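You operate a simulated robot arm through the tools that you are given. There is no shell and no other tool. Be economical: measure what you need, move in short steps, check, and stop when the job is done.

Carry out the task below with a simulated two-armed robot. There is one attempt and no reset: what you move stays moved.

TASK
Hold the teal tube, unscrew its cap and start the cap drying.
Fine: cap in the grey warmer, lid shut, lever on; stand the tube on the low table. Set down upright: what you pick out.

It is judged by the outcome, as a careful person would: the job done as asked, and still so three seconds after it is handed in. It fails if anything else is knocked over, pushed out of place, dropped, spilled or broken. A push-on lid holds only when it is set on centred and level and pressed home; a screw cap is set on level and turned clockwise until tight.

THE ROBOT
Two 7-joint arms with two-finger parallel grippers on one trunk, on a base that drives. Base frame: it is fixed to the floor where the robot stands at the start and does not move with it; the origin is under the middle of the robot, x ahead of it, y to its left, z up. Lengths are in m, angles in degrees, forces in N, time in s.
The left shoulder is at the start at [0.05, 0.177, 1.204], the right one opposite. With the tool pointing down near the work surface each hand reaches from about 0.22 to 0.7 m from the robot's upright axis, wherever it stands, measured 20 degrees to its own side. Places, roughly: inside of the grey warmer [0.5, 0, 0.9]; low table top [0.6, -0.9, 0.8]; warmer lever [0.4, -0.1, 0.9]; warmer lid [0.5, 0, 1]; warmer panel [0.4, 0, 0.9]. Payload 3.43 kg a hand.
Tool frame (each hand has its own): the origin (TCP) lies between the finger pads and is the grasp point; the fingertips stand 0.034 m ahead of it; z points along the fingers, y is the line along which they close. The gripper opens to 0.128 m. The fingers are 0.024 m wide and 0.012 m thick; the gripper's body (0.048 by 0.13 m) begins 0.096 m behind the TCP.
Orientation is that of the tool frame in the base frame, as a unit quaternion [w, x, y, z]. With the fingers straight down and closing along the base's y, the tool's x points along the base's -x, its y along +y and its z along -z.

THE INTERFACE
- The arms move only by the tool step_arm. It takes "left_increments", "right_increments" or both (then of equal length, played together; a hand with none holds still); each is a list of rows, each an object (a shift or turn left out is 0, a gripper value left out holds the last) with "angular": the turn, a rotation vector about the tool's x, y, z in units of 4 degrees (1.0 is 4 degrees), a list of three; "xyz": the shift along the tool's x, y, z in units of 40 mm (1.0 is 40 mm), a list of three; "hand": the closure, from 0 (fully open) to 1 (shut). In form: [{"angular": [wx, wy, wz], "xyz": [dx, dy, dz], "hand": hand}, ...]. A call has 1 to 12 rows; each row shifts and turns the commanded pose from where the row before left it, along the tool's axes as they then stand. A call with a number of a shift or a turn outside -1 to 1 is refused whole. Each row takes 0.2 s and may step no farther than 0.05 m and 8.6 degrees from the row before; otherwise, or with a gripper value out of range, the whole call is refused. Where a pose cannot be reached the arm comes as near as it can. A force on the tool above 70 N (or 10 N above the force at the start of the call, whichever is more), or a blocked arm, ends the call early, and 0.2 s more pass. The fingers move at their own pace (about 0.108 m/s each) and stop on an object; they squeeze with about 20 N. The grip force told is the motor's: it shows also when the fingers shut on nothing. Time passes only in rows, and 0.2 s behind the last, so rows that do not move let the fingers close. It gives the time, the measured TCP pose, the force on the tool (base axes), the opening and the grip force at its end, in the units of the frame above (readings bear some noise), with the torque about the TCP (base axes, N m) and any sound that the robot's microphone picked up.
- Cameras (640 x 400 px; columns grow to the right, rows downward): "scene" is now at [0.1592, -0.0017, 1.3712]; the picture's right is [-0.01, -1.00, 0.00], its down [-0.52, 0.01, -0.85] and it looks along [0.85, -0.01, -0.52] (base axes); focal length 214 px, centre (320, 200). "left" rides on the left gripper at [0.076, 0.011, -0.16] in its tool frame; the picture's right is [-0.15, 0.99, 0.00], its down [-0.88, -0.13, -0.46] and it looks along [-0.45, -0.07, 0.89] (tool axes); focal length 234 px, centre (320, 200). "right" rides on the right gripper at [0.076, -0.011, -0.16] in its tool frame; the picture's right is [0.15, 0.99, 0.00], its down [-0.88, 0.13, -0.46] and it looks along [-0.45, 0.07, 0.89] (tool axes); focal length 234 px, centre (320, 200). There is no depth. A picture from a camera that has moved, and an enlarged one, comes with that camera's place and axes in the base frame and with its lens.
- camera(camera): a new picture of that camera. It takes no simulated time.
- slide_trunk(by): slides the trunk up (or, below 0, down) by that many m; the arms and the scene camera ride with it, the base frame stays. It gives what a move gives, with no picture.
- steer(legs): drives the robot by 1 to 6 legs, each [ahead, turn to the left] in m and degrees, along the robot's own axes; the way and the turn of a leg run together, so that a leg with both is an arc; at most 1.5 m and 180 degrees a leg. The arms and the cameras ride along, it lands a little off, and it stops where it bumps. It gives what a move gives.
- head_to(pan, tilt): turns the head with the scene camera to pan (to the left, within 80 degrees either way) and tilt (down, from -29 to 69), counted from straight ahead of the robot. It gives what a move gives.
- inspect(camera, box): a new picture of the part [left, top, right, bottom] of that camera's present view, enlarged. It takes no simulated time.
- job_done(): hands the job in; it is judged then, once.

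Go step by step. Nothing tells you exact positions but the pictures and the camera data: compare them with the known pose of the tool, close in by small moves and look again before you grip or let go. The budget is 120 turns and 88 pictures, counting those below and the enlarged ones. Unless the task says otherwise, let go and move clear before handing in, and close with one line.

The tools are called after "Emit:" as a command line: name --argument value ..., lists and objects as JSON in quotes. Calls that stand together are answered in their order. step_arm: Moves the arms, as the interface text tells. Its arguments: {"type":"object","properties":{"left_increments":{"type":"array"},"right_increments":{"type":"array"}},"required":[]} The other tools are called the same way: slide_trunk (by) slides the trunk up or down; steer (legs) drives the base; head_to (pan, tilt) turns the head that bears the scene camera; camera (camera) takes a picture; inspect (camera, box) takes an enlarged picture of a part of a camera's view; job_done () hands the job in.

At the start:

```text
t: 0.0
left_tool_pos: [0.3507, 0.3491, 1.2107]
left_tcp_rot: [0.0, 0.001, 1.0, 0.0]
left_ft_force: [-0.4, 1.0, 0.1]
left_moment: [0.03, -0.03, -0.01]
left_finger_gap: 0.1279
left_grip_force: 0.1
right_tool_pos: [0.3034, 0.0264, 1.2439]
right_tcp_rot: [0.0, 0.001, 1.0, 0.001]
right_ft_force: [0.0, -1.8, 0.4]
right_moment: [0.0, 0.01, 0.0]
right_finger_gap: 0.1281
right_grip_force: 0.0
trunk travel left (down, up): [-0.375, 0.026]
robot x, y, heading: [-0.0001, -0.0009, -0.1]
head pan, tilt: [-0.6, 31.6]
```

scene: 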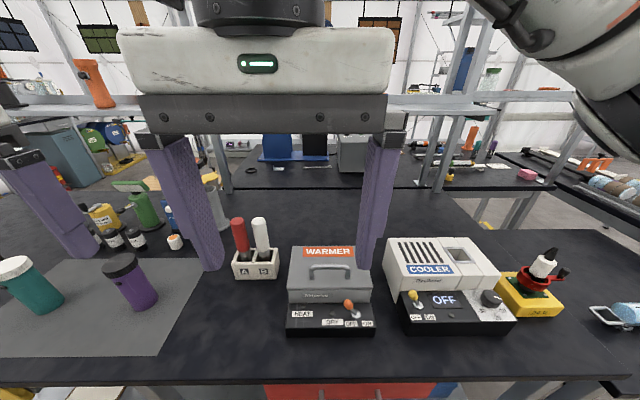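
right: 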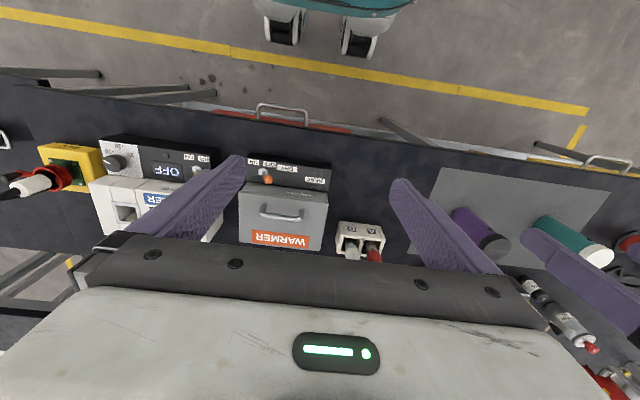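
left: 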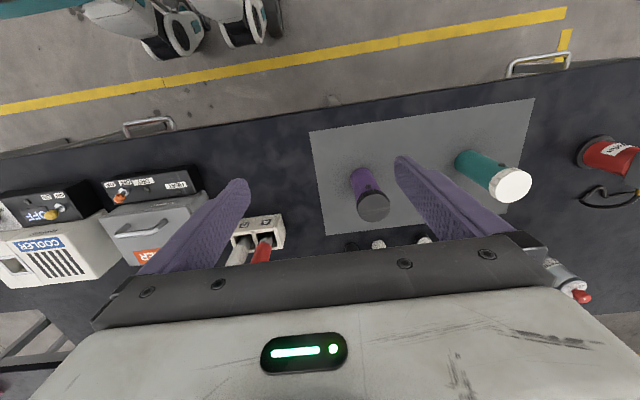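

I see the teal tube at about (0.48, 0.66), its white cap top near z 1.0, and the grey warmer straight ahead. I'll look closely at the warmer and the tube first.

Emit:
inspect --camera "scene" --box '[270, 230, 400, 345]'

Emit:
inspect --camera "left" --box '[300, 100, 560, 260]'

Emit:
inspect --camera "right" --box '[220, 140, 350, 260]'

Emit:
head_to --pan 50 --tilt 35

Emit:
camera --camera "scene"

```text
3.48 times, centred on (335, 288) of scene
camera zoom: at [0.1592, -0.0017, 1.3712], right [-0.01, -1.0, 0.0], down [-0.52, 0.01, -0.85], along [0.85, -0.01, -0.52], focal length 746 px, centre (268, -104)
```

zoom: 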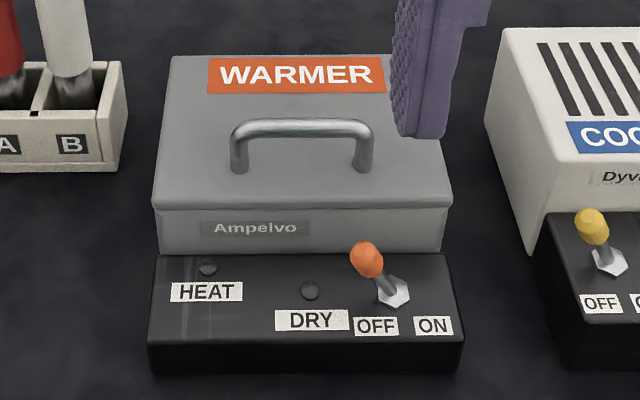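

```text
2.46 times, centred on (430, 180) of left
camera zoom: at [0.2763, 0.3609, 1.3693], right [0.15, 0.99, 0.0], down [0.88, -0.13, 0.46], along [0.45, -0.07, -0.89], focal length 576 px, centre (49, 249)
```

zoom: 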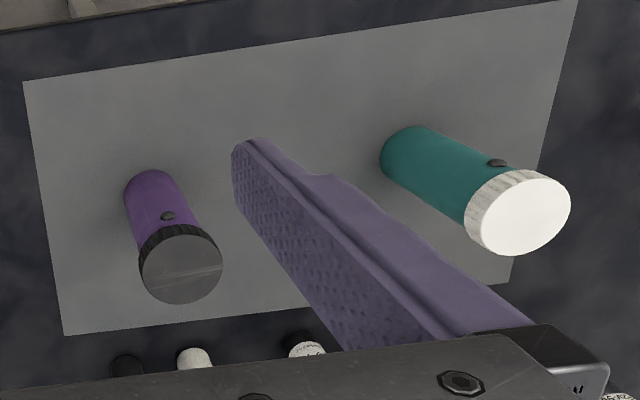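

```text
3.33 times, centred on (285, 200) of right
camera zoom: at [0.2271, 0.0168, 1.4041], right [-0.15, 0.99, 0.0], down [0.88, 0.13, 0.46], along [0.45, 0.07, -0.89], focal length 781 px, centre (437, 200)
```

zoom: 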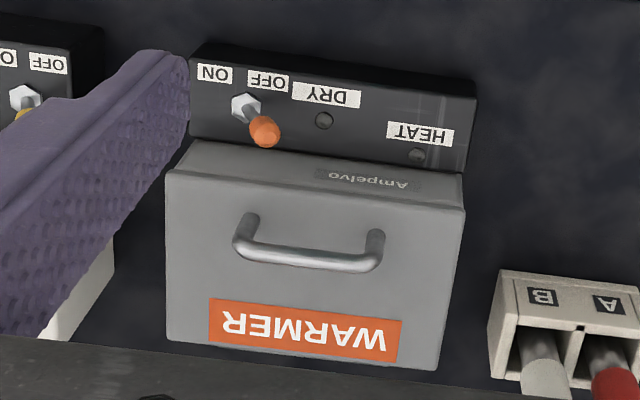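

```text
t: 1.2
left_tool_pos: [0.352, 0.3498, 1.2096]
left_tcp_rot: [0.0, 0.0, 1.0, 0.0]
left_ft_force: [-0.8, 0.7, 0.1]
left_moment: [-0.02, 0.02, 0.02]
left_finger_gap: 0.1281
left_grip_force: 0.1
right_tool_pos: [0.3036, 0.0267, 1.244]
right_tcp_rot: [0.0, 0.0, 1.0, 0.0]
right_ft_force: [0.1, -0.6, -0.4]
right_moment: [0.02, 0.03, 0.02]
right_finger_gap: 0.1282
right_grip_force: 0.1
trunk travel left (down, up): [-0.375, 0.026]
robot x, y, heading: [-0.0022, 0.0036, 0.2]
head pan, tilt: [50.0, 35.0]
```

```text
81 pictures are left
camera scene: at [0.1262, 0.0666, 1.3659], right [0.77, -0.64, 0.0], down [-0.37, -0.44, -0.82], along [0.53, 0.63, -0.57], focal length 214 px, centre (320, 200)
```

scene: 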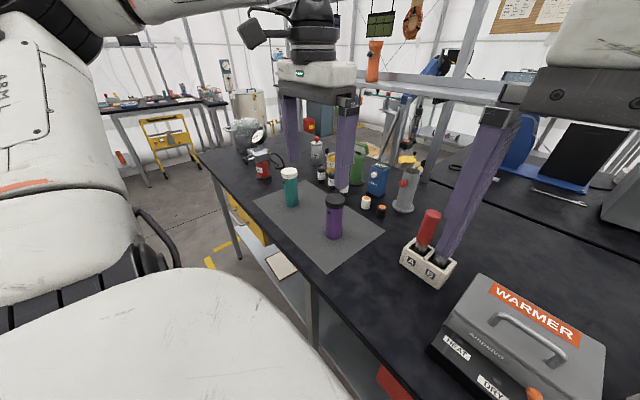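

The warmer's handle bar is at about (0.474, -0.024, 1.012), near the lid's front, so the lid looks hinged at the back. The lever leans to OFF (+y). I'll open the lid first with the right hand, and start by turning that hand so it closes along x.

Emit:
step_arm --right_increments '[{"angular": [0, 0, 1]}, {"angular": [0, 0, 1]}, {"angular": [0, 0, 1]}, {"angular": [0, 0, 1]}, {"angular": [0, 0, 1]}, {"angular": [0, 0, 1]}, {"angular": [0, 0, 1]}, {"angular": [0, 0, 1]}, {"angular": [0, 0, 1]}, {"angular": [0, 0, 1]}, {"angular": [0, 0, 1]}, {"angular": [0, 0, 1]}]'

Emit:
head_to --pan 0 --tilt 35

```text
t: 3.8
left_tool_pos: [0.3506, 0.3494, 1.2102]
left_tcp_rot: [0.0, 0.001, 1.0, 0.0]
left_ft_force: [0.5, 0.1, 0.7]
left_moment: [-0.01, -0.01, -0.03]
left_finger_gap: 0.1281
left_grip_force: 0.1
right_tool_pos: [0.3029, 0.0263, 1.2429]
right_tcp_rot: [0.0, 0.408, 0.913, 0.0]
right_ft_force: [-0.5, 0.4, 0.2]
right_moment: [-0.02, 0.0, 0.03]
right_finger_gap: 0.1281
right_grip_force: 0.0
trunk travel left (down, up): [-0.375, 0.026]
robot x, y, heading: [-0.0025, 0.0004, 0.3]
head pan, tilt: [50.0, 35.0]
```

```text
t: 5.0
left_tool_pos: [0.3517, 0.3479, 1.2106]
left_tcp_rot: [0.0, 0.0, 1.0, 0.0]
left_ft_force: [1.0, 0.2, -0.2]
left_moment: [0.03, 0.01, -0.03]
left_finger_gap: 0.1279
left_grip_force: 0.1
right_tool_pos: [0.3033, 0.0262, 1.2439]
right_tcp_rot: [0.0, 0.406, 0.914, 0.0]
right_ft_force: [0.1, -0.2, 0.0]
right_moment: [0.0, 0.02, -0.01]
right_finger_gap: 0.1281
right_grip_force: 0.0
trunk travel left (down, up): [-0.375, 0.026]
robot x, y, heading: [0.0005, 0.002, -0.0]
head pan, tilt: [0.0, 35.0]
```

The wrist is turning freely. I'll finish the quarter turn.

Emit:
step_arm --right_increments '[{"angular": [0, 0, 1]}, {"angular": [0, 0, 1]}, {"angular": [0, 0, 1]}, {"angular": [0, 0, 1]}, {"angular": [0, 0, 1]}, {"angular": [0, 0, 1]}, {"angular": [0, 0, 1]}, {"angular": [0, 0, 1]}, {"angular": [0, 0, 1]}, {"angular": [0, 0, 1]}, {"angular": [0, 0, 0.5]}]'

```text
t: 7.4
left_tool_pos: [0.3518, 0.3492, 1.2097]
left_tcp_rot: [0.0, 0.0, 1.0, 0.0]
left_ft_force: [-0.2, 0.2, 0.3]
left_moment: [0.01, -0.01, 0.0]
left_finger_gap: 0.1281
left_grip_force: 0.0
right_tool_pos: [0.3037, 0.0278, 1.2425]
right_tcp_rot: [0.0, 0.708, 0.707, 0.001]
right_ft_force: [0.7, 0.5, -0.6]
right_moment: [0.0, 0.01, -0.03]
right_finger_gap: 0.1282
right_grip_force: 0.0
trunk travel left (down, up): [-0.375, 0.026]
robot x, y, heading: [-0.0017, 0.0022, 0.1]
head pan, tilt: [0.0, 35.0]
```

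Now I'll move above the handle bar with the fingers half closed, then look.

Emit:
step_arm --right_increments '[{"xyz": [-0.217, 0.71, 0.594], "hand": 0.5}, {"xyz": [-0.217, 0.71, 0.594]}, {"xyz": [-0.217, 0.71, 0.594]}, {"xyz": [-0.217, 0.71, 0.594]}, {"xyz": [-0.217, 0.71, 0.594]}, {"xyz": [-0.217, 0.71, 0.594]}, {}]'

Emit:
camera --camera "right"

Emit:
camera --camera "scene"

```text
t: 9.0
left_tool_pos: [0.3513, 0.3491, 1.2108]
left_tcp_rot: [0.0, 0.0, 1.0, 0.0]
left_ft_force: [-0.6, 0.1, 0.1]
left_moment: [0.02, 0.0, -0.03]
left_finger_gap: 0.128
left_grip_force: 0.1
right_tool_pos: [0.472, -0.0247, 1.0984]
right_tcp_rot: [0.0, 0.707, 0.707, 0.001]
right_ft_force: [-0.8, 0.0, -0.7]
right_moment: [0.01, -0.01, 0.02]
right_finger_gap: 0.064
right_grip_force: 0.0
trunk travel left (down, up): [-0.375, 0.026]
robot x, y, heading: [-0.0033, 0.0018, -0.1]
head pan, tilt: [0.0, 35.0]
```

```text
80 pictures are left
camera right: at [0.4597, 0.0524, 1.2584], right [0.99, 0.15, 0.0], down [0.13, -0.88, 0.46], along [0.07, -0.45, -0.89], focal length 234 px, centre (320, 200)
```

right: 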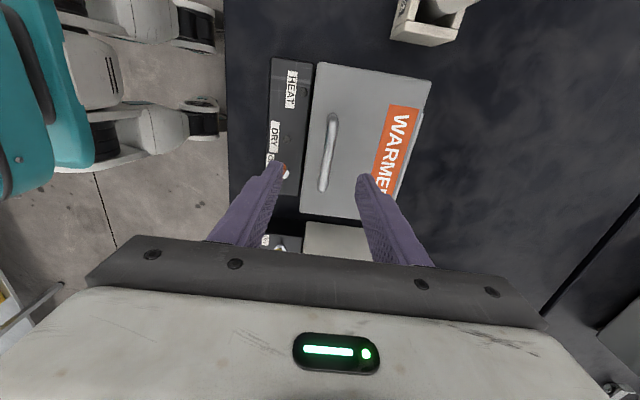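

```text
79 pictures are left
camera scene: at [0.1572, -0.0007, 1.366], right [0.0, -1.0, 0.0], down [-0.57, 0.0, -0.82], along [0.82, 0.0, -0.57], focal length 214 px, centre (320, 200)
```

scene: 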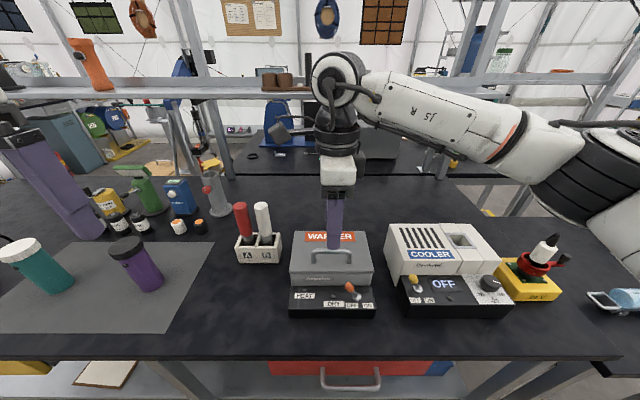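

The bar measures as centred at (0.479, -0.017), running along y. I'll shift slightly, go down around it and grip.

Emit:
step_arm --right_increments '[{"xyz": [0.15, 0.15, 0.5]}, {"xyz": [0, 0, 0.7]}, {"xyz": [0, 0, 0.7]}, {"xyz": [0, 0, 0.15]}, {"hand": 1}, {}, {}, {}]'

Emit:
camera --camera "scene"

```text
t: 10.8
left_tool_pos: [0.3514, 0.3491, 1.2087]
left_tcp_rot: [-0.001, 0.001, 1.0, 0.0]
left_ft_force: [0.1, 0.7, -0.1]
left_moment: [0.0, -0.03, 0.01]
left_finger_gap: 0.1279
left_grip_force: 0.1
right_tool_pos: [0.4806, -0.0181, 1.0185]
right_tcp_rot: [0.0, 0.707, 0.707, 0.0]
right_ft_force: [3.7, 0.5, -0.5]
right_moment: [0.22, -0.06, 0.04]
right_finger_gap: 0.0114
right_grip_force: 45.2
trunk travel left (down, up): [-0.375, 0.026]
robot x, y, heading: [0.003, -0.0007, -0.1]
head pan, tilt: [0.0, 35.0]
```

```text
78 pictures are left
camera scene: at [0.1582, -0.0007, 1.3658], right [0.0, -1.0, 0.0], down [-0.57, 0.0, -0.82], along [0.82, 0.0, -0.57], focal length 214 px, centre (320, 200)
```

scene: 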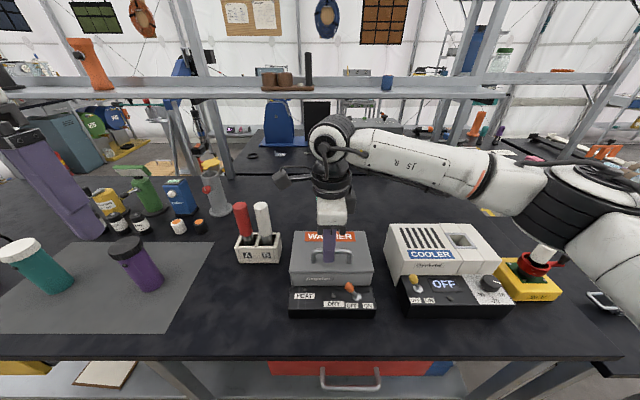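

The bar is gripped, with a gap of 11 mm. I'll try a small lift along an arc about a hinge near (0.58, 0.96), keeping the hand vertical so the bar turns in the fingers.

Emit:
step_arm --right_increments '[{"xyz": [0, 0.12, -0.2]}, {"xyz": [0, 0.15, -0.2]}, {"xyz": [0, 0.18, -0.2]}, {}]'

Emit:
inspect --camera "scene" --box '[270, 210, 400, 325]'

```text
t: 11.8
left_tool_pos: [0.35, 0.3494, 1.211]
left_tcp_rot: [0.0, 0.0, 1.0, 0.0]
left_ft_force: [0.4, 0.7, -0.2]
left_moment: [-0.03, -0.02, -0.02]
left_finger_gap: 0.1279
left_grip_force: 0.1
right_tool_pos: [0.4945, -0.0166, 1.0443]
right_tcp_rot: [0.0, 0.706, 0.708, 0.0]
right_ft_force: [-15.2, -1.1, 8.1]
right_moment: [-0.63, 0.44, -0.4]
right_finger_gap: 0.0115
right_grip_force: 44.9
trunk travel left (down, up): [-0.375, 0.026]
robot x, y, heading: [-0.0014, -0.0012, 0.1]
head pan, tilt: [0.0, 35.0]
```

```text
3.48 times, centred on (335, 268) of scene
camera zoom: at [0.1547, -0.0008, 1.3664], right [0.0, -1.0, 0.0], down [-0.57, 0.0, -0.82], along [0.82, 0.0, -0.57], focal length 746 px, centre (268, -35)
```

zoom: 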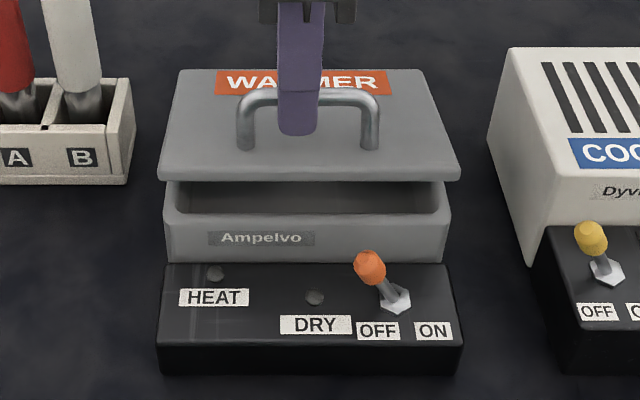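

The lid is lifting on a rear hinge, at about (0.585, 0.978). I'll follow that arc to about 60°.

Emit:
step_arm --right_increments '[{"xyz": [0, 0.135, -0.33]}, {"xyz": [0, 0.27, -0.25]}, {"xyz": [0, 0.298, -0.21]}, {"xyz": [0, 0.325, -0.17]}, {"xyz": [0, 0.345, -0.125]}, {"xyz": [0, 0.357, -0.083]}, {}]'

Emit:
inspect --camera "scene" --box '[260, 180, 410, 320]'

```text
t: 13.4
left_tool_pos: [0.3511, 0.349, 1.2096]
left_tcp_rot: [0.0, 0.0, 1.0, 0.0]
left_ft_force: [-0.4, 0.6, 0.0]
left_moment: [-0.01, 0.0, 0.01]
left_finger_gap: 0.128
left_grip_force: 0.0
right_tool_pos: [0.5666, -0.0187, 1.0908]
right_tcp_rot: [0.002, 0.707, 0.707, 0.0]
right_ft_force: [-2.1, 1.9, 4.4]
right_moment: [-0.72, 0.15, -0.91]
right_finger_gap: 0.0116
right_grip_force: 44.8
trunk travel left (down, up): [-0.375, 0.026]
robot x, y, heading: [-0.001, 0.0009, -0.0]
head pan, tilt: [0.0, 35.0]
```

```text
2.86 times, centred on (335, 250) of scene
camera zoom: at [0.1567, -0.0005, 1.3661], right [0.0, -1.0, 0.0], down [-0.57, 0.0, -0.82], along [0.82, 0.0, -0.57], focal length 613 px, centre (277, 57)
```

zoom: 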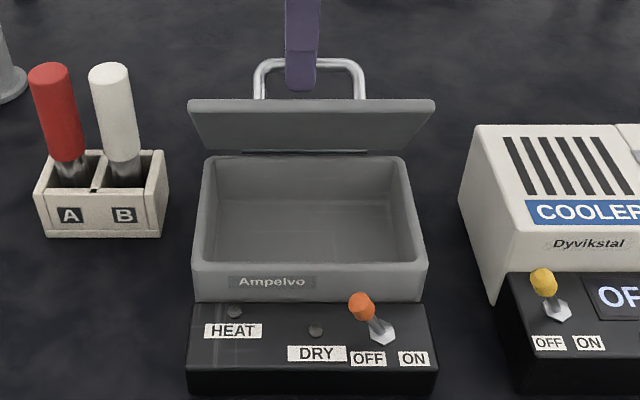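

The lid follows cleanly and the warmer is empty. I'll carry the lid on past vertical.

Emit:
step_arm --right_increments '[{"xyz": [0, 0.365, -0.033]}, {"xyz": [0, 0.365, 0.015]}, {"xyz": [0, 0.36, 0.0625]}, {"xyz": [0, 0.35, 0.11]}, {}]'

Emit:
inspect --camera "scene" --box '[260, 180, 410, 320]'

```text
t: 14.6
left_tool_pos: [0.349, 0.3513, 1.212]
left_tcp_rot: [0.001, 0.0, 1.0, -0.001]
left_ft_force: [0.0, -0.3, -0.1]
left_moment: [0.0, -0.04, -0.02]
left_finger_gap: 0.128
left_grip_force: 0.1
right_tool_pos: [0.6086, -0.019, 1.0888]
right_tcp_rot: [0.0, 0.706, 0.709, 0.004]
right_ft_force: [5.1, 16.8, 29.4]
right_moment: [0.9, -0.16, -1.14]
right_finger_gap: 0.0117
right_grip_force: 44.7
right hand out of reach, approached as far as the arm can: row 3, 4
trunk travel left (down, up): [-0.375, 0.026]
robot x, y, heading: [0.0009, 0.0036, 0.0]
head pan, tilt: [0.0, 35.0]
```

```text
2.86 times, centred on (335, 250) of scene
camera zoom: at [0.1553, 0.0017, 1.3665], right [0.0, -1.0, 0.0], down [-0.57, 0.0, -0.82], along [0.82, 0.0, -0.57], focal length 613 px, centre (277, 57)
```

zoom: 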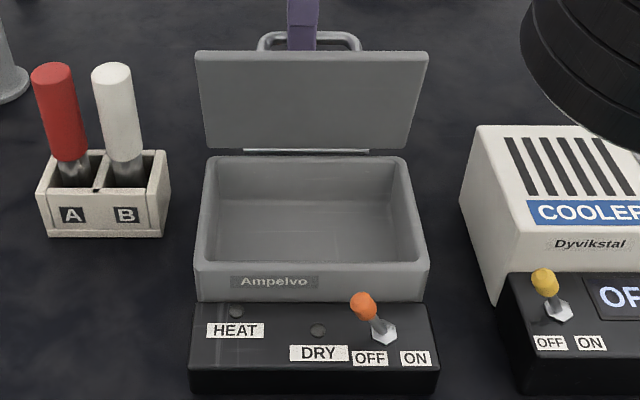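

The lid is at about 81° and the arm has run out of reach in this posture. I'll pitch the hand so the fingers point forward while holding the bar, which brings the wrist back and lets me push further.

Emit:
step_arm --right_increments '[{"angular": [-1, 0, 0]}, {"angular": [-1, 0, 0]}, {"angular": [-1, 0, 0]}, {"angular": [-1, 0, 0]}, {"angular": [-1, 0, 0]}, {"angular": [-1, 0, 0]}, {}]'

Emit:
inspect --camera "scene" --box '[260, 180, 410, 320]'

```text
t: 16.2
left_tool_pos: [0.3497, 0.3515, 1.2094]
left_tcp_rot: [0.0, 0.0, 1.0, -0.001]
left_ft_force: [-0.6, 0.2, 0.0]
left_moment: [0.01, 0.02, 0.03]
left_finger_gap: 0.1282
left_grip_force: 0.0
right_tool_pos: [0.6111, -0.0194, 1.0832]
right_tcp_rot: [0.147, 0.691, 0.693, 0.147]
right_ft_force: [-1.4, 21.1, 0.0]
right_moment: [0.17, 0.21, -1.07]
right_finger_gap: 0.0114
right_grip_force: 45.4
right hand out of reach, approached as far as the arm can: row 1
trunk travel left (down, up): [-0.375, 0.026]
robot x, y, heading: [0.0014, 0.001, 0.2]
head pan, tilt: [0.0, 35.0]
```

```text
2.86 times, centred on (335, 250) of scene
camera zoom: at [0.1574, 0.002, 1.3658], right [0.0, -1.0, 0.0], down [-0.57, 0.0, -0.82], along [0.82, 0.0, -0.57], focal length 613 px, centre (277, 57)
```

zoom: 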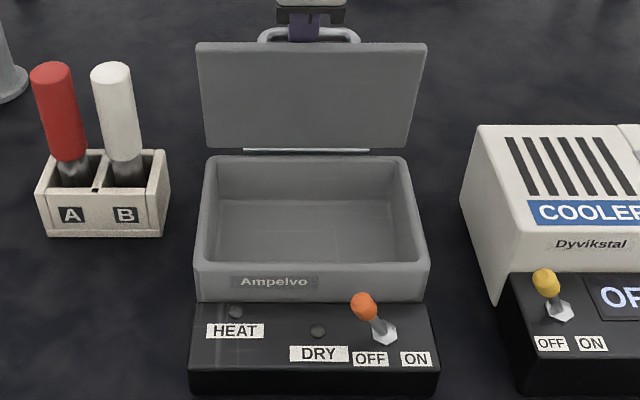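

Emit:
step_arm --right_increments '[{"xyz": [0, 0.175, 0.16], "angular": [-0.8, 0, 0]}, {"xyz": [0, 0.17, 0.17], "angular": [-0.8, 0, 0]}, {"xyz": [0, 0.16, 0.195], "angular": [-0.8, 0, 0]}, {"xyz": [0, 0.155, 0.205], "angular": [-0.8, 0, 0]}, {}]'

Emit:
inspect --camera "scene" --box '[260, 180, 410, 320]'

```text
t: 16.9
left_tool_pos: [0.3456, 0.3484, 1.2121]
left_tcp_rot: [0.002, 0.001, 1.0, 0.0]
left_ft_force: [0.8, 1.2, -0.8]
left_moment: [-0.01, 0.07, 0.02]
left_finger_gap: 0.128
left_grip_force: 0.2
right_tool_pos: [0.6175, -0.019, 1.0802]
right_tcp_rot: [0.182, 0.683, 0.683, 0.183]
right_ft_force: [-31.6, -3.9, 36.1]
right_moment: [-2.38, 5.14, -1.83]
right_finger_gap: 0.0114
right_grip_force: 45.5
trunk travel left (down, up): [-0.375, 0.026]
robot x, y, heading: [-0.0018, 0.0031, -0.2]
head pan, tilt: [0.0, 35.0]
stopped in row 3 (right hand): the force on the tool passed its limit at 76 N (the readings are from after the stop); the commanded pose is now the measured one
```

```text
2.86 times, centred on (335, 250) of scene
camera zoom: at [0.1513, -0.0014, 1.3672], right [0.0, -1.0, 0.0], down [-0.57, 0.0, -0.82], along [0.82, 0.0, -0.57], focal length 613 px, centre (277, 57)
```

zoom: 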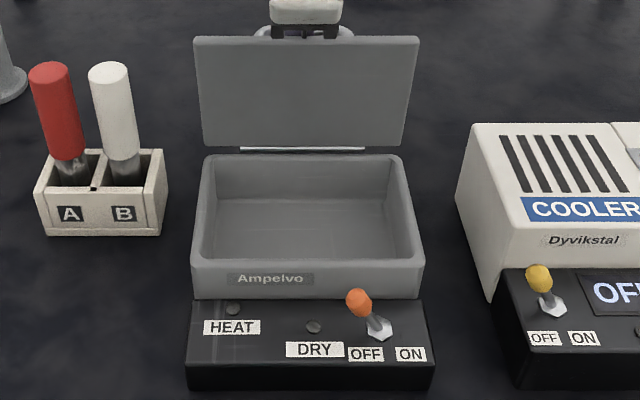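

Emit:
camera --camera "right"

Emit:
camera --camera "left"

```text
72 pictures are left
camera right: at [0.5272, 0.0565, 1.214], right [0.86, 0.14, 0.49], down [-0.11, -0.88, 0.46], along [0.5, -0.45, -0.74], focal length 234 px, centre (320, 200)
```

right: 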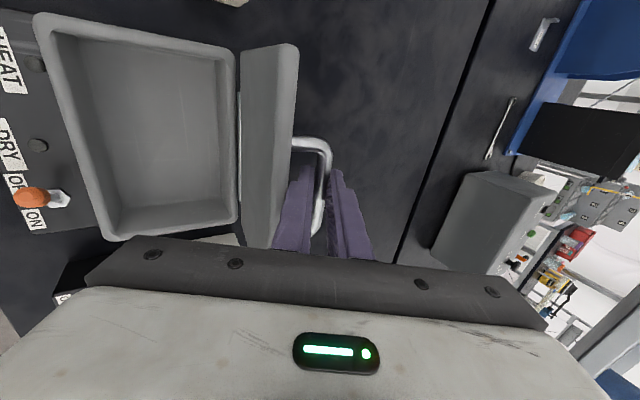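

```text
71 pictures are left
camera left: at [0.2709, 0.3601, 1.371], right [0.15, 0.99, 0.0], down [0.88, -0.13, 0.46], along [0.45, -0.07, -0.89], focal length 234 px, centre (320, 200)
```

left: 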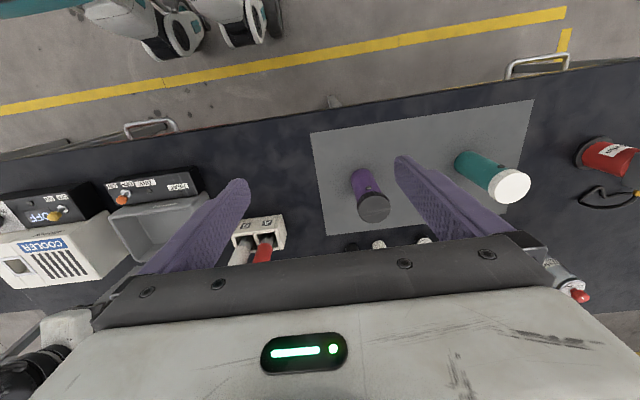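

The front finger is wedging on the lid's edge because I tilted too far. I'll take back some tilt and then push on.

Emit:
step_arm --right_increments '[{"angular": [1, 0, 0]}, {"angular": [1, 0, 0]}, {"angular": [1, 0, 0]}, {"angular": [1, 0, 0]}, {}, {"xyz": [0, 0.19, 0.12]}, {"xyz": [0, 0.184, 0.15]}, {"xyz": [0, 0.18, 0.16]}, {}]'

Emit:
camera --camera "right"

```text
t: 18.9
left_tool_pos: [0.3479, 0.3488, 1.2121]
left_tcp_rot: [0.0, 0.001, 1.0, 0.0]
left_ft_force: [0.2, 0.0, -0.5]
left_moment: [-0.02, 0.01, -0.01]
left_finger_gap: 0.128
left_grip_force: 0.0
right_tool_pos: [0.6479, -0.0194, 1.0662]
right_tcp_rot: [0.087, 0.702, 0.702, 0.088]
right_ft_force: [1.6, 2.1, 29.1]
right_moment: [0.35, 1.63, -1.15]
right_finger_gap: 0.0114
right_grip_force: 45.2
trunk travel left (down, up): [-0.375, 0.026]
robot x, y, heading: [-0.0008, -0.0021, -0.2]
head pan, tilt: [0.0, 35.0]
```

```text
70 pictures are left
camera right: at [0.5968, 0.0562, 1.2196], right [0.96, 0.15, 0.24], down [0.01, -0.88, 0.47], along [0.28, -0.45, -0.85], focal length 234 px, centre (320, 200)
```

right: 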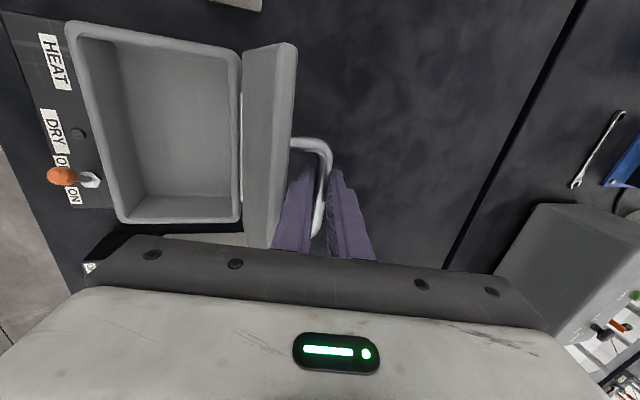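

The lid is about 104° open, past vertical. I'll open slightly and lift straight up off the bar.

Emit:
step_arm --right_increments '[{"hand": 0.78}, {}, {"xyz": [0, 0.1, -0.4]}, {"xyz": [0, 0.12, -0.48]}, {"xyz": [0, 0.12, -0.48]}, {}]'

Emit:
camera --camera "right"

```text
t: 20.3
left_tool_pos: [0.3504, 0.3488, 1.2103]
left_tcp_rot: [0.0, 0.001, 1.0, 0.0]
left_ft_force: [-0.2, 1.0, 0.0]
left_moment: [0.0, 0.01, 0.01]
left_finger_gap: 0.128
left_grip_force: 0.2
right_tool_pos: [0.6501, -0.0206, 1.1181]
right_tcp_rot: [0.085, 0.702, 0.702, 0.086]
right_ft_force: [-0.6, 0.5, 0.1]
right_moment: [-0.01, 0.02, 0.0]
right_finger_gap: 0.028
right_grip_force: 0.1
trunk travel left (down, up): [-0.375, 0.026]
robot x, y, heading: [-0.0039, -0.0025, -0.0]
head pan, tilt: [0.0, 35.0]
```

```text
69 pictures are left
camera right: at [0.5999, 0.0558, 1.2702], right [0.96, 0.15, 0.24], down [0.02, -0.88, 0.47], along [0.28, -0.45, -0.85], focal length 234 px, centre (320, 200)
```

right: 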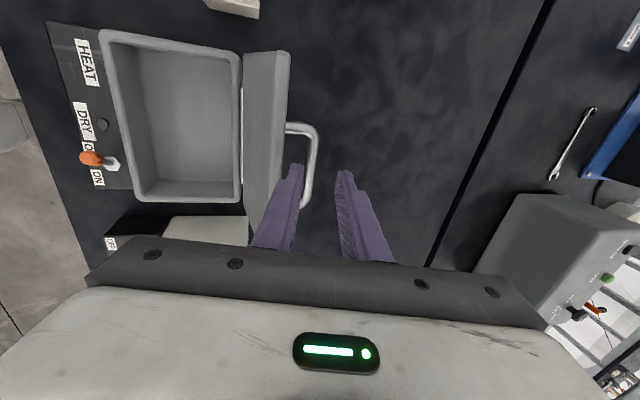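

The lid stays open on its own. I'll raise the hand clear, level it and bring it back.

Emit:
step_arm --right_increments '[{"xyz": [0, 0.22, -0.9]}, {"xyz": [0, 0.22, -0.9]}, {"xyz": [0, 0.2, -0.8]}, {"angular": [1, 0, 0], "xyz": [0, -0.9, 0]}, {"angular": [1, 0, 0], "xyz": [0, -0.95, 0]}, {"angular": [1, 0, 0], "xyz": [0, -0.95, 0]}, {"angular": [0.5, 0, 0], "xyz": [0, -0.95, 0]}, {"xyz": [0, -0.95, 0]}, {"xyz": [0, -0.95, 0]}, {"xyz": [-0.5, -0.8, 0]}, {"xyz": [-0.9, 0, 0], "hand": 0}, {"xyz": [-0.9, 0, 0]}]'

```text
t: 22.9
left_tool_pos: [0.3502, 0.3471, 1.2103]
left_tcp_rot: [0.0, 0.0, 1.0, 0.001]
left_ft_force: [-0.8, 1.0, 0.0]
left_moment: [0.03, -0.03, -0.01]
left_finger_gap: 0.128
left_grip_force: 0.1
right_tool_pos: [0.3748, -0.1223, 1.1772]
right_tcp_rot: [-0.002, 0.708, 0.706, 0.0]
right_ft_force: [-0.7, -0.5, 0.5]
right_moment: [0.02, -0.02, -0.02]
right_finger_gap: 0.1278
right_grip_force: 0.1
right hand out of reach, approached as far as the arm can: row 1, 2, 3
trunk travel left (down, up): [-0.375, 0.026]
robot x, y, heading: [-0.0008, -0.0019, 0.1]
head pan, tilt: [0.0, 35.0]
```

The lid is open and the right hand is clear. Next I'll turn the robot left towards the teal tube.

Emit:
steer --legs '[[0, 38]]'

Emit:
camera --camera "scene"

Emit:
camera --camera "left"

```text
t: 25.1
left_tool_pos: [0.0681, 0.4896, 1.2098]
left_tcp_rot: [0.0, -0.316, 0.949, 0.0]
left_ft_force: [-0.6, 0.3, -0.1]
left_moment: [-0.03, -0.01, -0.03]
left_finger_gap: 0.1278
left_grip_force: 0.1
right_tool_pos: [0.3713, 0.1299, 1.1772]
right_tcp_rot: [0.0, 0.446, 0.895, 0.0]
right_ft_force: [0.5, 0.1, -0.6]
right_moment: [-0.04, -0.01, -0.02]
right_finger_gap: 0.1278
right_grip_force: 0.0
trunk travel left (down, up): [-0.375, 0.026]
robot x, y, heading: [-0.0, -0.0003, 36.7]
head pan, tilt: [0.0, 35.0]
```

```text
68 pictures are left
camera scene: at [0.1246, 0.0942, 1.3659], right [0.6, -0.8, 0.0], down [-0.46, -0.34, -0.82], along [0.66, 0.49, -0.57], focal length 214 px, centre (320, 200)
```

scene: 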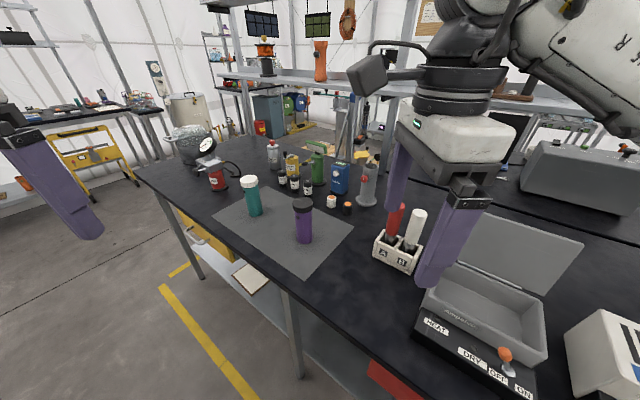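

```text
67 pictures are left
camera left: at [0.0034, 0.454, 1.3692], right [-0.48, 0.88, 0.0], down [0.78, 0.42, 0.46], along [0.4, 0.22, -0.89], focal length 234 px, centre (320, 200)
```

left: 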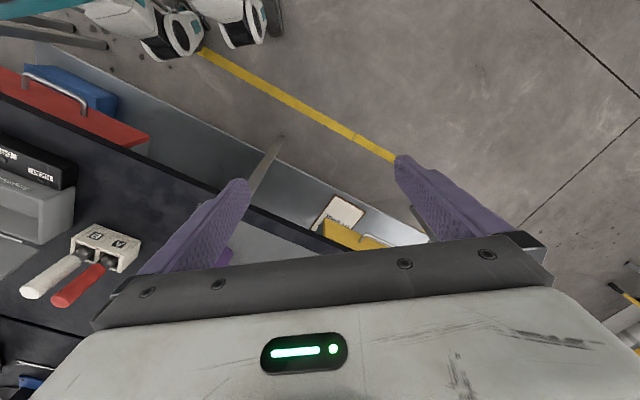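

Emit:
inspect --camera "scene" --box '[200, 150, 360, 270]'

```text
3.33 times, centred on (280, 210) of scene
camera zoom: at [0.1246, 0.0942, 1.3659], right [0.6, -0.8, 0.0], down [-0.46, -0.34, -0.82], along [0.66, 0.49, -0.57], focal length 715 px, centre (453, 167)
```

zoom: 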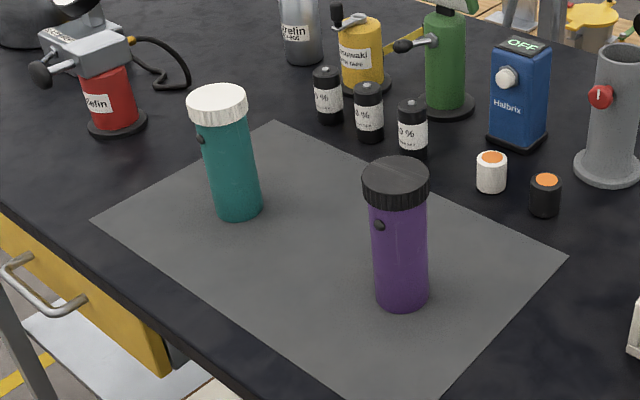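

The teal tube stands at about (0.49, 0.665), its base near 0.865 and its top near 1.01. I'll pitch the left hand forward while extending it at a safe height.

Emit:
step_arm --left_increments '[{"angular": [0, -1, 0], "xyz": [-0.5, 0, 0]}, {"angular": [0, -1, 0], "xyz": [-0.5, 0, 0.035]}, {"angular": [0, -1, 0], "xyz": [-0.495, 0, 0.07]}, {"angular": [0, -1, 0], "xyz": [-0.49, 0, 0.104]}, {"angular": [0, -1, 0], "xyz": [-0.48, 0, 0.138]}, {"angular": [0, -1, 0], "xyz": [-0.47, 0, 0.171]}, {"angular": [0, -1, 0], "xyz": [-0.457, 0, 0.203]}, {"angular": [0, -1, 0], "xyz": [-0.44, 0, 0.235]}, {"angular": [0, -1, 0], "xyz": [-0.424, 0, 0.265]}, {"angular": [0, -1, 0], "xyz": [-0.405, 0, 0.294]}, {"angular": [0, -1, 0], "xyz": [-0.383, 0, 0.321]}, {"angular": [0, -1, 0], "xyz": [-0.36, 0, 0.347]}]'

Emit:
camera --camera "left"

Emit:
camera --camera "scene"

```text
t: 27.7
left_tool_pos: [0.2625, 0.6325, 1.2098]
left_tcp_rot: [0.386, -0.289, 0.867, 0.129]
left_ft_force: [-0.4, -0.2, -0.4]
left_moment: [0.03, 0.03, -0.01]
left_finger_gap: 0.1277
left_grip_force: 0.0
right_tool_pos: [0.3725, 0.1292, 1.1759]
right_tcp_rot: [-0.002, 0.447, 0.895, 0.0]
right_ft_force: [-1.7, -0.1, 0.7]
right_moment: [0.05, 0.0, -0.01]
right_finger_gap: 0.1279
right_grip_force: 0.0
trunk travel left (down, up): [-0.375, 0.026]
robot x, y, heading: [0.0001, 0.0009, 37.1]
head pan, tilt: [0.0, 35.0]
```

```text
65 pictures are left
camera left: at [0.121, 0.5416, 1.2596], right [-0.52, 0.85, 0.11], down [0.28, 0.05, 0.96], along [0.81, 0.53, -0.26], focal length 234 px, centre (320, 200)
```

left: 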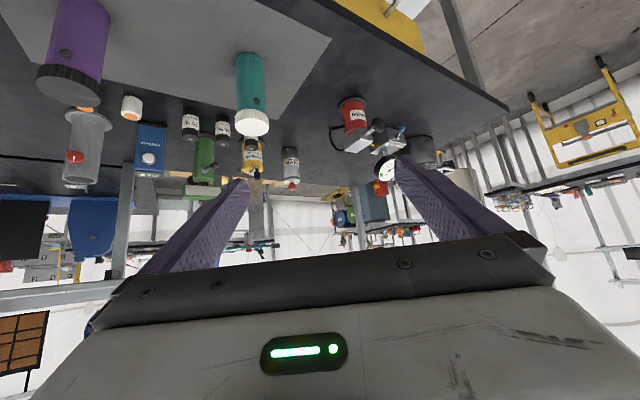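

```text
64 pictures are left
camera scene: at [0.1252, 0.0941, 1.3658], right [0.6, -0.8, 0.0], down [-0.46, -0.34, -0.82], along [0.65, 0.49, -0.57], focal length 214 px, centre (320, 200)
```

scene: 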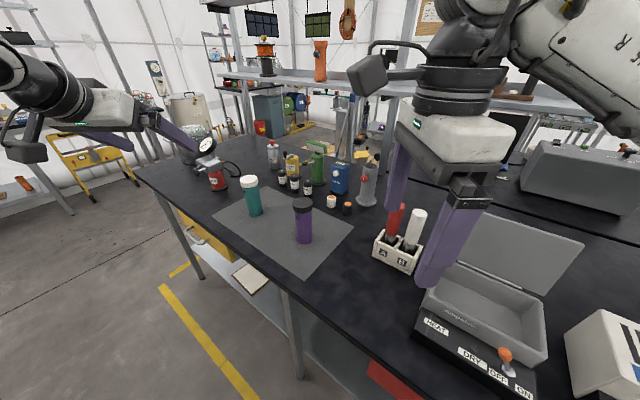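

Triangulating the tube gives (0.486, 0.655), base 0.868, top 1.015. I'll move the left hand to a pre-grasp about 0.13 m back along its approach line.

Emit:
step_arm --left_increments '[{"angular": [0, -1, 0]}, {"angular": [0, -1, 0]}, {"angular": [0, -1, 0]}, {"xyz": [0.554, -0.417, 0.647]}, {"xyz": [0.554, -0.417, 0.647]}, {"xyz": [0.554, -0.417, 0.647]}, {"xyz": [0.554, -0.417, 0.647]}, {"xyz": [0.554, -0.417, 0.647]}, {"xyz": [0.554, -0.417, 0.647]}, {"xyz": [0.554, -0.417, 0.647]}, {}]'

Emit:
camera --camera "left"

Emit:
inspect --camera "scene" --box '[160, 130, 360, 280]'

```text
t: 30.1
left_tool_pos: [0.3917, 0.5896, 0.9872]
left_tcp_rot: [0.474, -0.274, 0.822, 0.158]
left_ft_force: [0.0, -0.6, -0.7]
left_moment: [0.0, 0.02, 0.0]
left_finger_gap: 0.1279
left_grip_force: 0.0
left hand out of reach, approached as far as the arm can: row 10
right_tool_pos: [0.3715, 0.1298, 1.1766]
right_tcp_rot: [-0.001, 0.446, 0.895, 0.0]
right_ft_force: [-0.3, 0.0, -0.8]
right_moment: [-0.03, 0.01, -0.02]
right_finger_gap: 0.1283
right_grip_force: 0.0
trunk travel left (down, up): [-0.375, 0.026]
robot x, y, heading: [-0.0021, 0.0011, 37.0]
head pan, tilt: [0.0, 35.0]
```

```text
63 pictures are left
camera left: at [0.2458, 0.4937, 1.0016], right [-0.54, 0.84, 0.13], down [0.11, -0.08, 0.99], along [0.84, 0.54, -0.05], focal length 234 px, centre (320, 200)
```

left: 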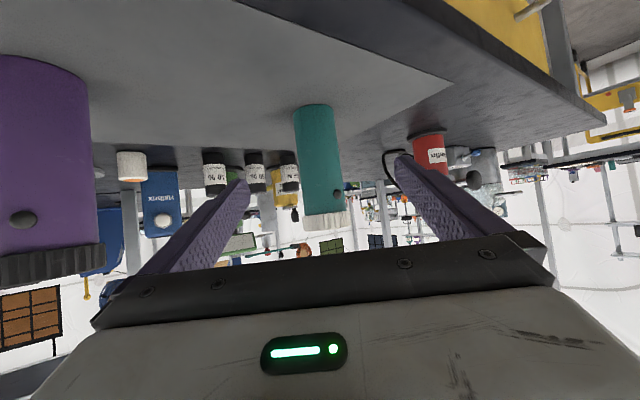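

```text
2.67 times, centred on (260, 205) of scene
camera zoom: at [0.1245, 0.0942, 1.3659], right [0.6, -0.8, 0.0], down [-0.46, -0.34, -0.82], along [0.66, 0.49, -0.57], focal length 572 px, centre (480, 187)
```

zoom: 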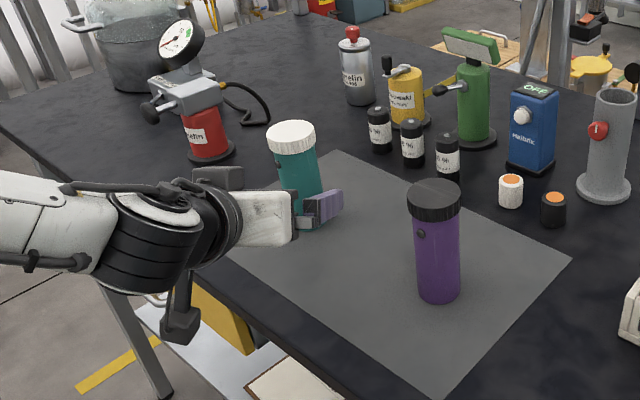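

The last row ran out of reach, so I'll back the hand off and drive 0.12 m closer.

Emit:
step_arm --left_increments '[{"xyz": [0, 0, -0.9]}, {"xyz": [0, 0, -0.9]}, {"xyz": [0, 0, -0.9]}, {"xyz": [0, 0, -0.5]}]'

Emit:
steer --legs '[[0.12, 0]]'

Emit:
camera --camera "left"

Emit:
camera --camera "scene"

```text
t: 31.1
left_tool_pos: [0.3031, 0.5226, 1.0528]
left_tcp_rot: [0.474, -0.274, 0.822, 0.158]
left_ft_force: [0.3, -0.4, -0.3]
left_moment: [0.02, -0.01, -0.03]
left_finger_gap: 0.1278
left_grip_force: 0.1
right_tool_pos: [0.3719, 0.1299, 1.1765]
right_tcp_rot: [-0.001, 0.446, 0.895, 0.0]
right_ft_force: [-0.1, 0.1, 0.5]
right_moment: [0.0, -0.02, 0.02]
right_finger_gap: 0.1281
right_grip_force: 0.1
trunk travel left (down, up): [-0.375, 0.026]
robot x, y, heading: [-0.0009, -0.0026, 37.1]
head pan, tilt: [0.0, 35.0]
```

```text
t: 32.3
left_tool_pos: [0.399, 0.5932, 1.0511]
left_tcp_rot: [0.474, -0.273, 0.822, 0.157]
left_ft_force: [-0.4, -0.3, -0.8]
left_moment: [0.0, 0.03, 0.02]
left_finger_gap: 0.1279
left_grip_force: 0.1
right_tool_pos: [0.4687, 0.2005, 1.1765]
right_tcp_rot: [-0.002, 0.448, 0.894, 0.0]
right_ft_force: [-0.1, -0.2, -0.3]
right_moment: [-0.04, 0.03, 0.01]
right_finger_gap: 0.1279
right_grip_force: 0.0
trunk travel left (down, up): [-0.375, 0.026]
robot x, y, heading: [0.0967, 0.072, 36.9]
head pan, tilt: [0.0, 35.0]
```

```text
61 pictures are left
camera left: at [0.2522, 0.4975, 1.0659], right [-0.53, 0.84, 0.13], down [0.12, -0.08, 0.99], along [0.84, 0.54, -0.06], focal length 234 px, centre (320, 200)
```

left: 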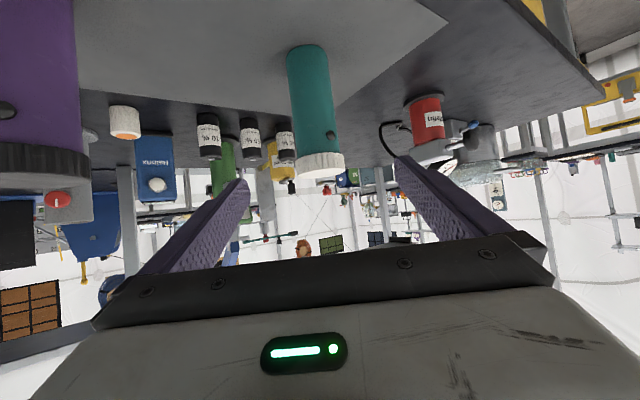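

```text
60 pictures are left
camera scene: at [0.2206, 0.1657, 1.3657], right [0.6, -0.8, 0.0], down [-0.46, -0.34, -0.82], along [0.65, 0.49, -0.57], focal length 214 px, centre (320, 200)
```

scene: 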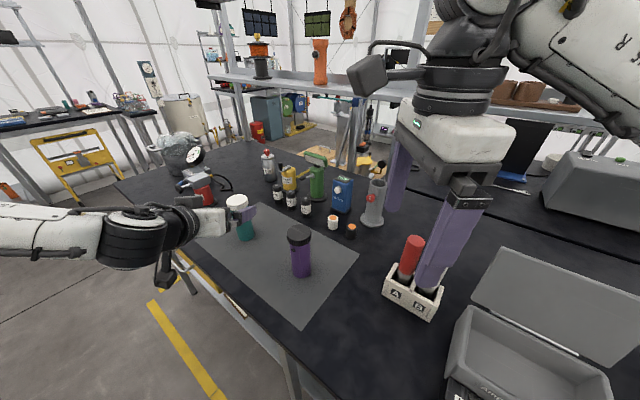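

The hand is lined up with the tube, with under 3 mm of lateral error. I'll descend, slide in along the approach and stop around the tube.

Emit:
step_arm --left_increments '[{"xyz": [0.8, 0, 0.64]}, {"xyz": [0.8, 0, 0.64]}, {"xyz": [0, 0, 0.9]}, {"xyz": [0, 0, 0.9]}, {"xyz": [0, -0.05, 0.95]}, {}]'

Emit:
camera --camera "left"

Emit:
inspect --camera "scene" --box '[160, 150, 340, 290]'

```text
t: 33.7
left_tool_pos: [0.453, 0.6614, 0.9532]
left_tcp_rot: [0.475, -0.274, 0.821, 0.159]
left_ft_force: [-0.2, 0.0, -0.7]
left_moment: [-0.01, -0.02, 0.03]
left_finger_gap: 0.128
left_grip_force: 0.1
left hand out of reach, approached as far as the arm can: row 4, 5
right_tool_pos: [0.4669, 0.2003, 1.1765]
right_tcp_rot: [-0.001, 0.447, 0.894, 0.0]
right_ft_force: [0.8, 0.3, -0.5]
right_moment: [0.0, -0.02, 0.0]
right_finger_gap: 0.1282
right_grip_force: 0.0
trunk travel left (down, up): [-0.375, 0.026]
robot x, y, heading: [0.0914, 0.071, 37.1]
head pan, tilt: [0.0, 35.0]
```

```text
59 pictures are left
camera left: at [0.3072, 0.5656, 0.9663], right [-0.53, 0.84, 0.13], down [0.12, -0.08, 0.99], along [0.84, 0.54, -0.06], focal length 234 px, centre (320, 200)
```

left: 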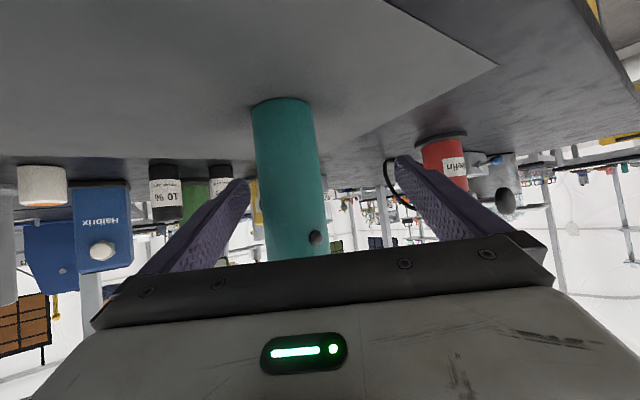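

```text
2.86 times, centred on (250, 220) of scene
camera zoom: at [0.2196, 0.165, 1.3659], right [0.6, -0.8, 0.0], down [-0.46, -0.34, -0.82], along [0.66, 0.49, -0.57], focal length 613 px, centre (520, 143)
```

zoom: 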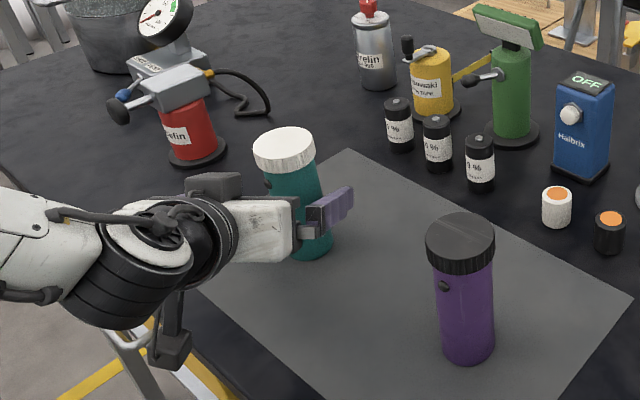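

The arm stalls at about 0.65 m ahead in this posture. I'll back off along the tool, drive 0.1 m closer and try again.

Emit:
step_arm --left_increments '[{"xyz": [0, 0, -0.95]}, {"xyz": [0, 0, -0.95]}, {"xyz": [0, 0, -0.95]}, {"xyz": [0, 0, -0.95]}, {"xyz": [0, 0, -0.7]}, {}]'

Emit:
steer --legs '[[0.1, 0]]'

Emit:
camera --camera "left"

```text
t: 35.1
left_tool_pos: [0.3305, 0.5686, 1.0424]
left_tcp_rot: [0.473, -0.274, 0.822, 0.158]
left_ft_force: [0.7, -0.2, -0.3]
left_moment: [0.01, -0.01, 0.0]
left_finger_gap: 0.1284
left_grip_force: 0.0
right_tool_pos: [0.4689, 0.2006, 1.1766]
right_tcp_rot: [-0.001, 0.446, 0.895, -0.001]
right_ft_force: [-0.5, -0.2, -0.1]
right_moment: [0.0, 0.03, -0.03]
right_finger_gap: 0.1281
right_grip_force: 0.1
trunk travel left (down, up): [-0.375, 0.026]
robot x, y, heading: [0.0929, 0.0719, 36.7]
head pan, tilt: [0.0, 35.0]
```

```text
t: 36.5
left_tool_pos: [0.3706, 0.5997, 1.0426]
left_tcp_rot: [0.474, -0.276, 0.821, 0.158]
left_ft_force: [0.2, -0.3, 1.4]
left_moment: [0.0, 0.03, 0.03]
left_finger_gap: 0.128
left_grip_force: 0.1
right_tool_pos: [0.5082, 0.2318, 1.1765]
right_tcp_rot: [-0.002, 0.445, 0.896, 0.001]
right_ft_force: [0.9, -0.4, 0.0]
right_moment: [0.07, 0.01, 0.02]
right_finger_gap: 0.1281
right_grip_force: 0.1
trunk travel left (down, up): [-0.375, 0.026]
robot x, y, heading: [0.112, 0.1294, 36.7]
head pan, tilt: [0.0, 35.0]
stopped in leg 1: the robot was blocked; the commanded pose is now the measured one
```

```text
57 pictures are left
camera left: at [0.2236, 0.503, 1.0568], right [-0.54, 0.83, 0.13], down [0.12, -0.07, 0.99], along [0.83, 0.55, -0.06], focal length 234 px, centre (320, 200)
```

left: 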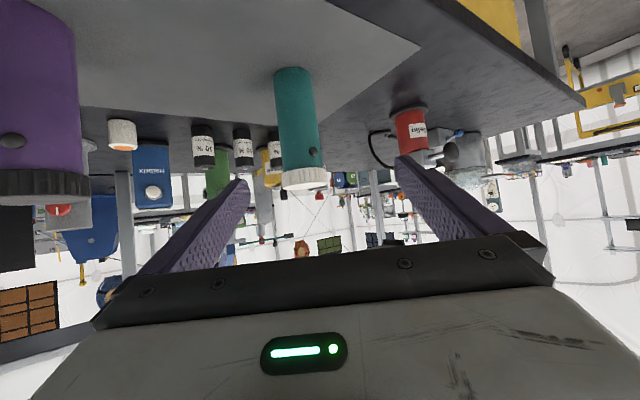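

The base touched the bench, so I'll back away. Then I'll raise the left hand well above everything, drive along the bench and face the tube squarely from nearer.

Emit:
step_arm --left_increments '[{"xyz": [-0.85, 0, -0.5]}, {"xyz": [-0.85, 0, -0.5]}, {"xyz": [-0.85, 0, -0.5]}, {"xyz": [-0.85, 0, -0.5]}, {"xyz": [0.5, 0, -0.85]}, {"xyz": [0.5, 0, -0.85]}]'

Emit:
steer --legs '[[-0.13, 0], [0, 53]]'

Emit:
camera --camera "scene"

```text
t: 37.9
left_tool_pos: [0.3282, 0.5642, 1.2206]
left_tcp_rot: [0.472, -0.277, 0.822, 0.158]
left_ft_force: [-0.3, 0.3, 0.7]
left_moment: [0.01, -0.03, 0.03]
left_finger_gap: 0.1279
left_grip_force: 0.1
left hand out of reach, approached as far as the arm can: row 6
right_tool_pos: [0.5061, 0.2321, 1.1762]
right_tcp_rot: [0.0, 0.444, 0.896, 0.0]
right_ft_force: [-0.7, 0.2, 0.9]
right_moment: [-0.03, -0.04, -0.01]
right_finger_gap: 0.1277
right_grip_force: 0.1
trunk travel left (down, up): [-0.375, 0.026]
robot x, y, heading: [0.112, 0.1323, 36.7]
head pan, tilt: [0.0, 35.0]
```

```text
t: 41.6
left_tool_pos: [-0.2069, 0.4888, 1.2207]
left_tcp_rot: [0.354, -0.613, 0.614, 0.35]
left_ft_force: [-0.5, 0.3, 0.2]
left_moment: [-0.02, 0.0, -0.01]
left_finger_gap: 0.128
left_grip_force: 0.0
right_tool_pos: [0.1646, 0.4275, 1.1771]
right_tcp_rot: [-0.001, 0.0, 1.0, -0.001]
right_ft_force: [-0.5, -0.7, -0.1]
right_moment: [0.01, -0.04, -0.03]
right_finger_gap: 0.1278
right_grip_force: 0.0
trunk travel left (down, up): [-0.375, 0.026]
robot x, y, heading: [0.0086, 0.052, 89.6]
head pan, tilt: [0.0, 35.0]
```

```text
56 pictures are left
camera scene: at [0.0077, 0.21, 1.3659], right [1.0, -0.01, 0.0], down [-0.01, -0.57, -0.82], along [0.01, 0.82, -0.57], focal length 214 px, centre (320, 200)
```

scene: 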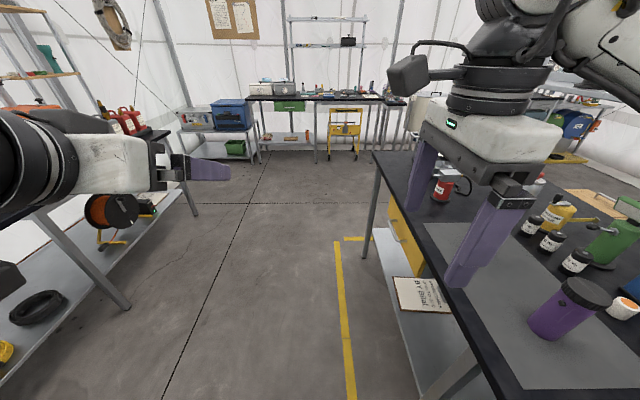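

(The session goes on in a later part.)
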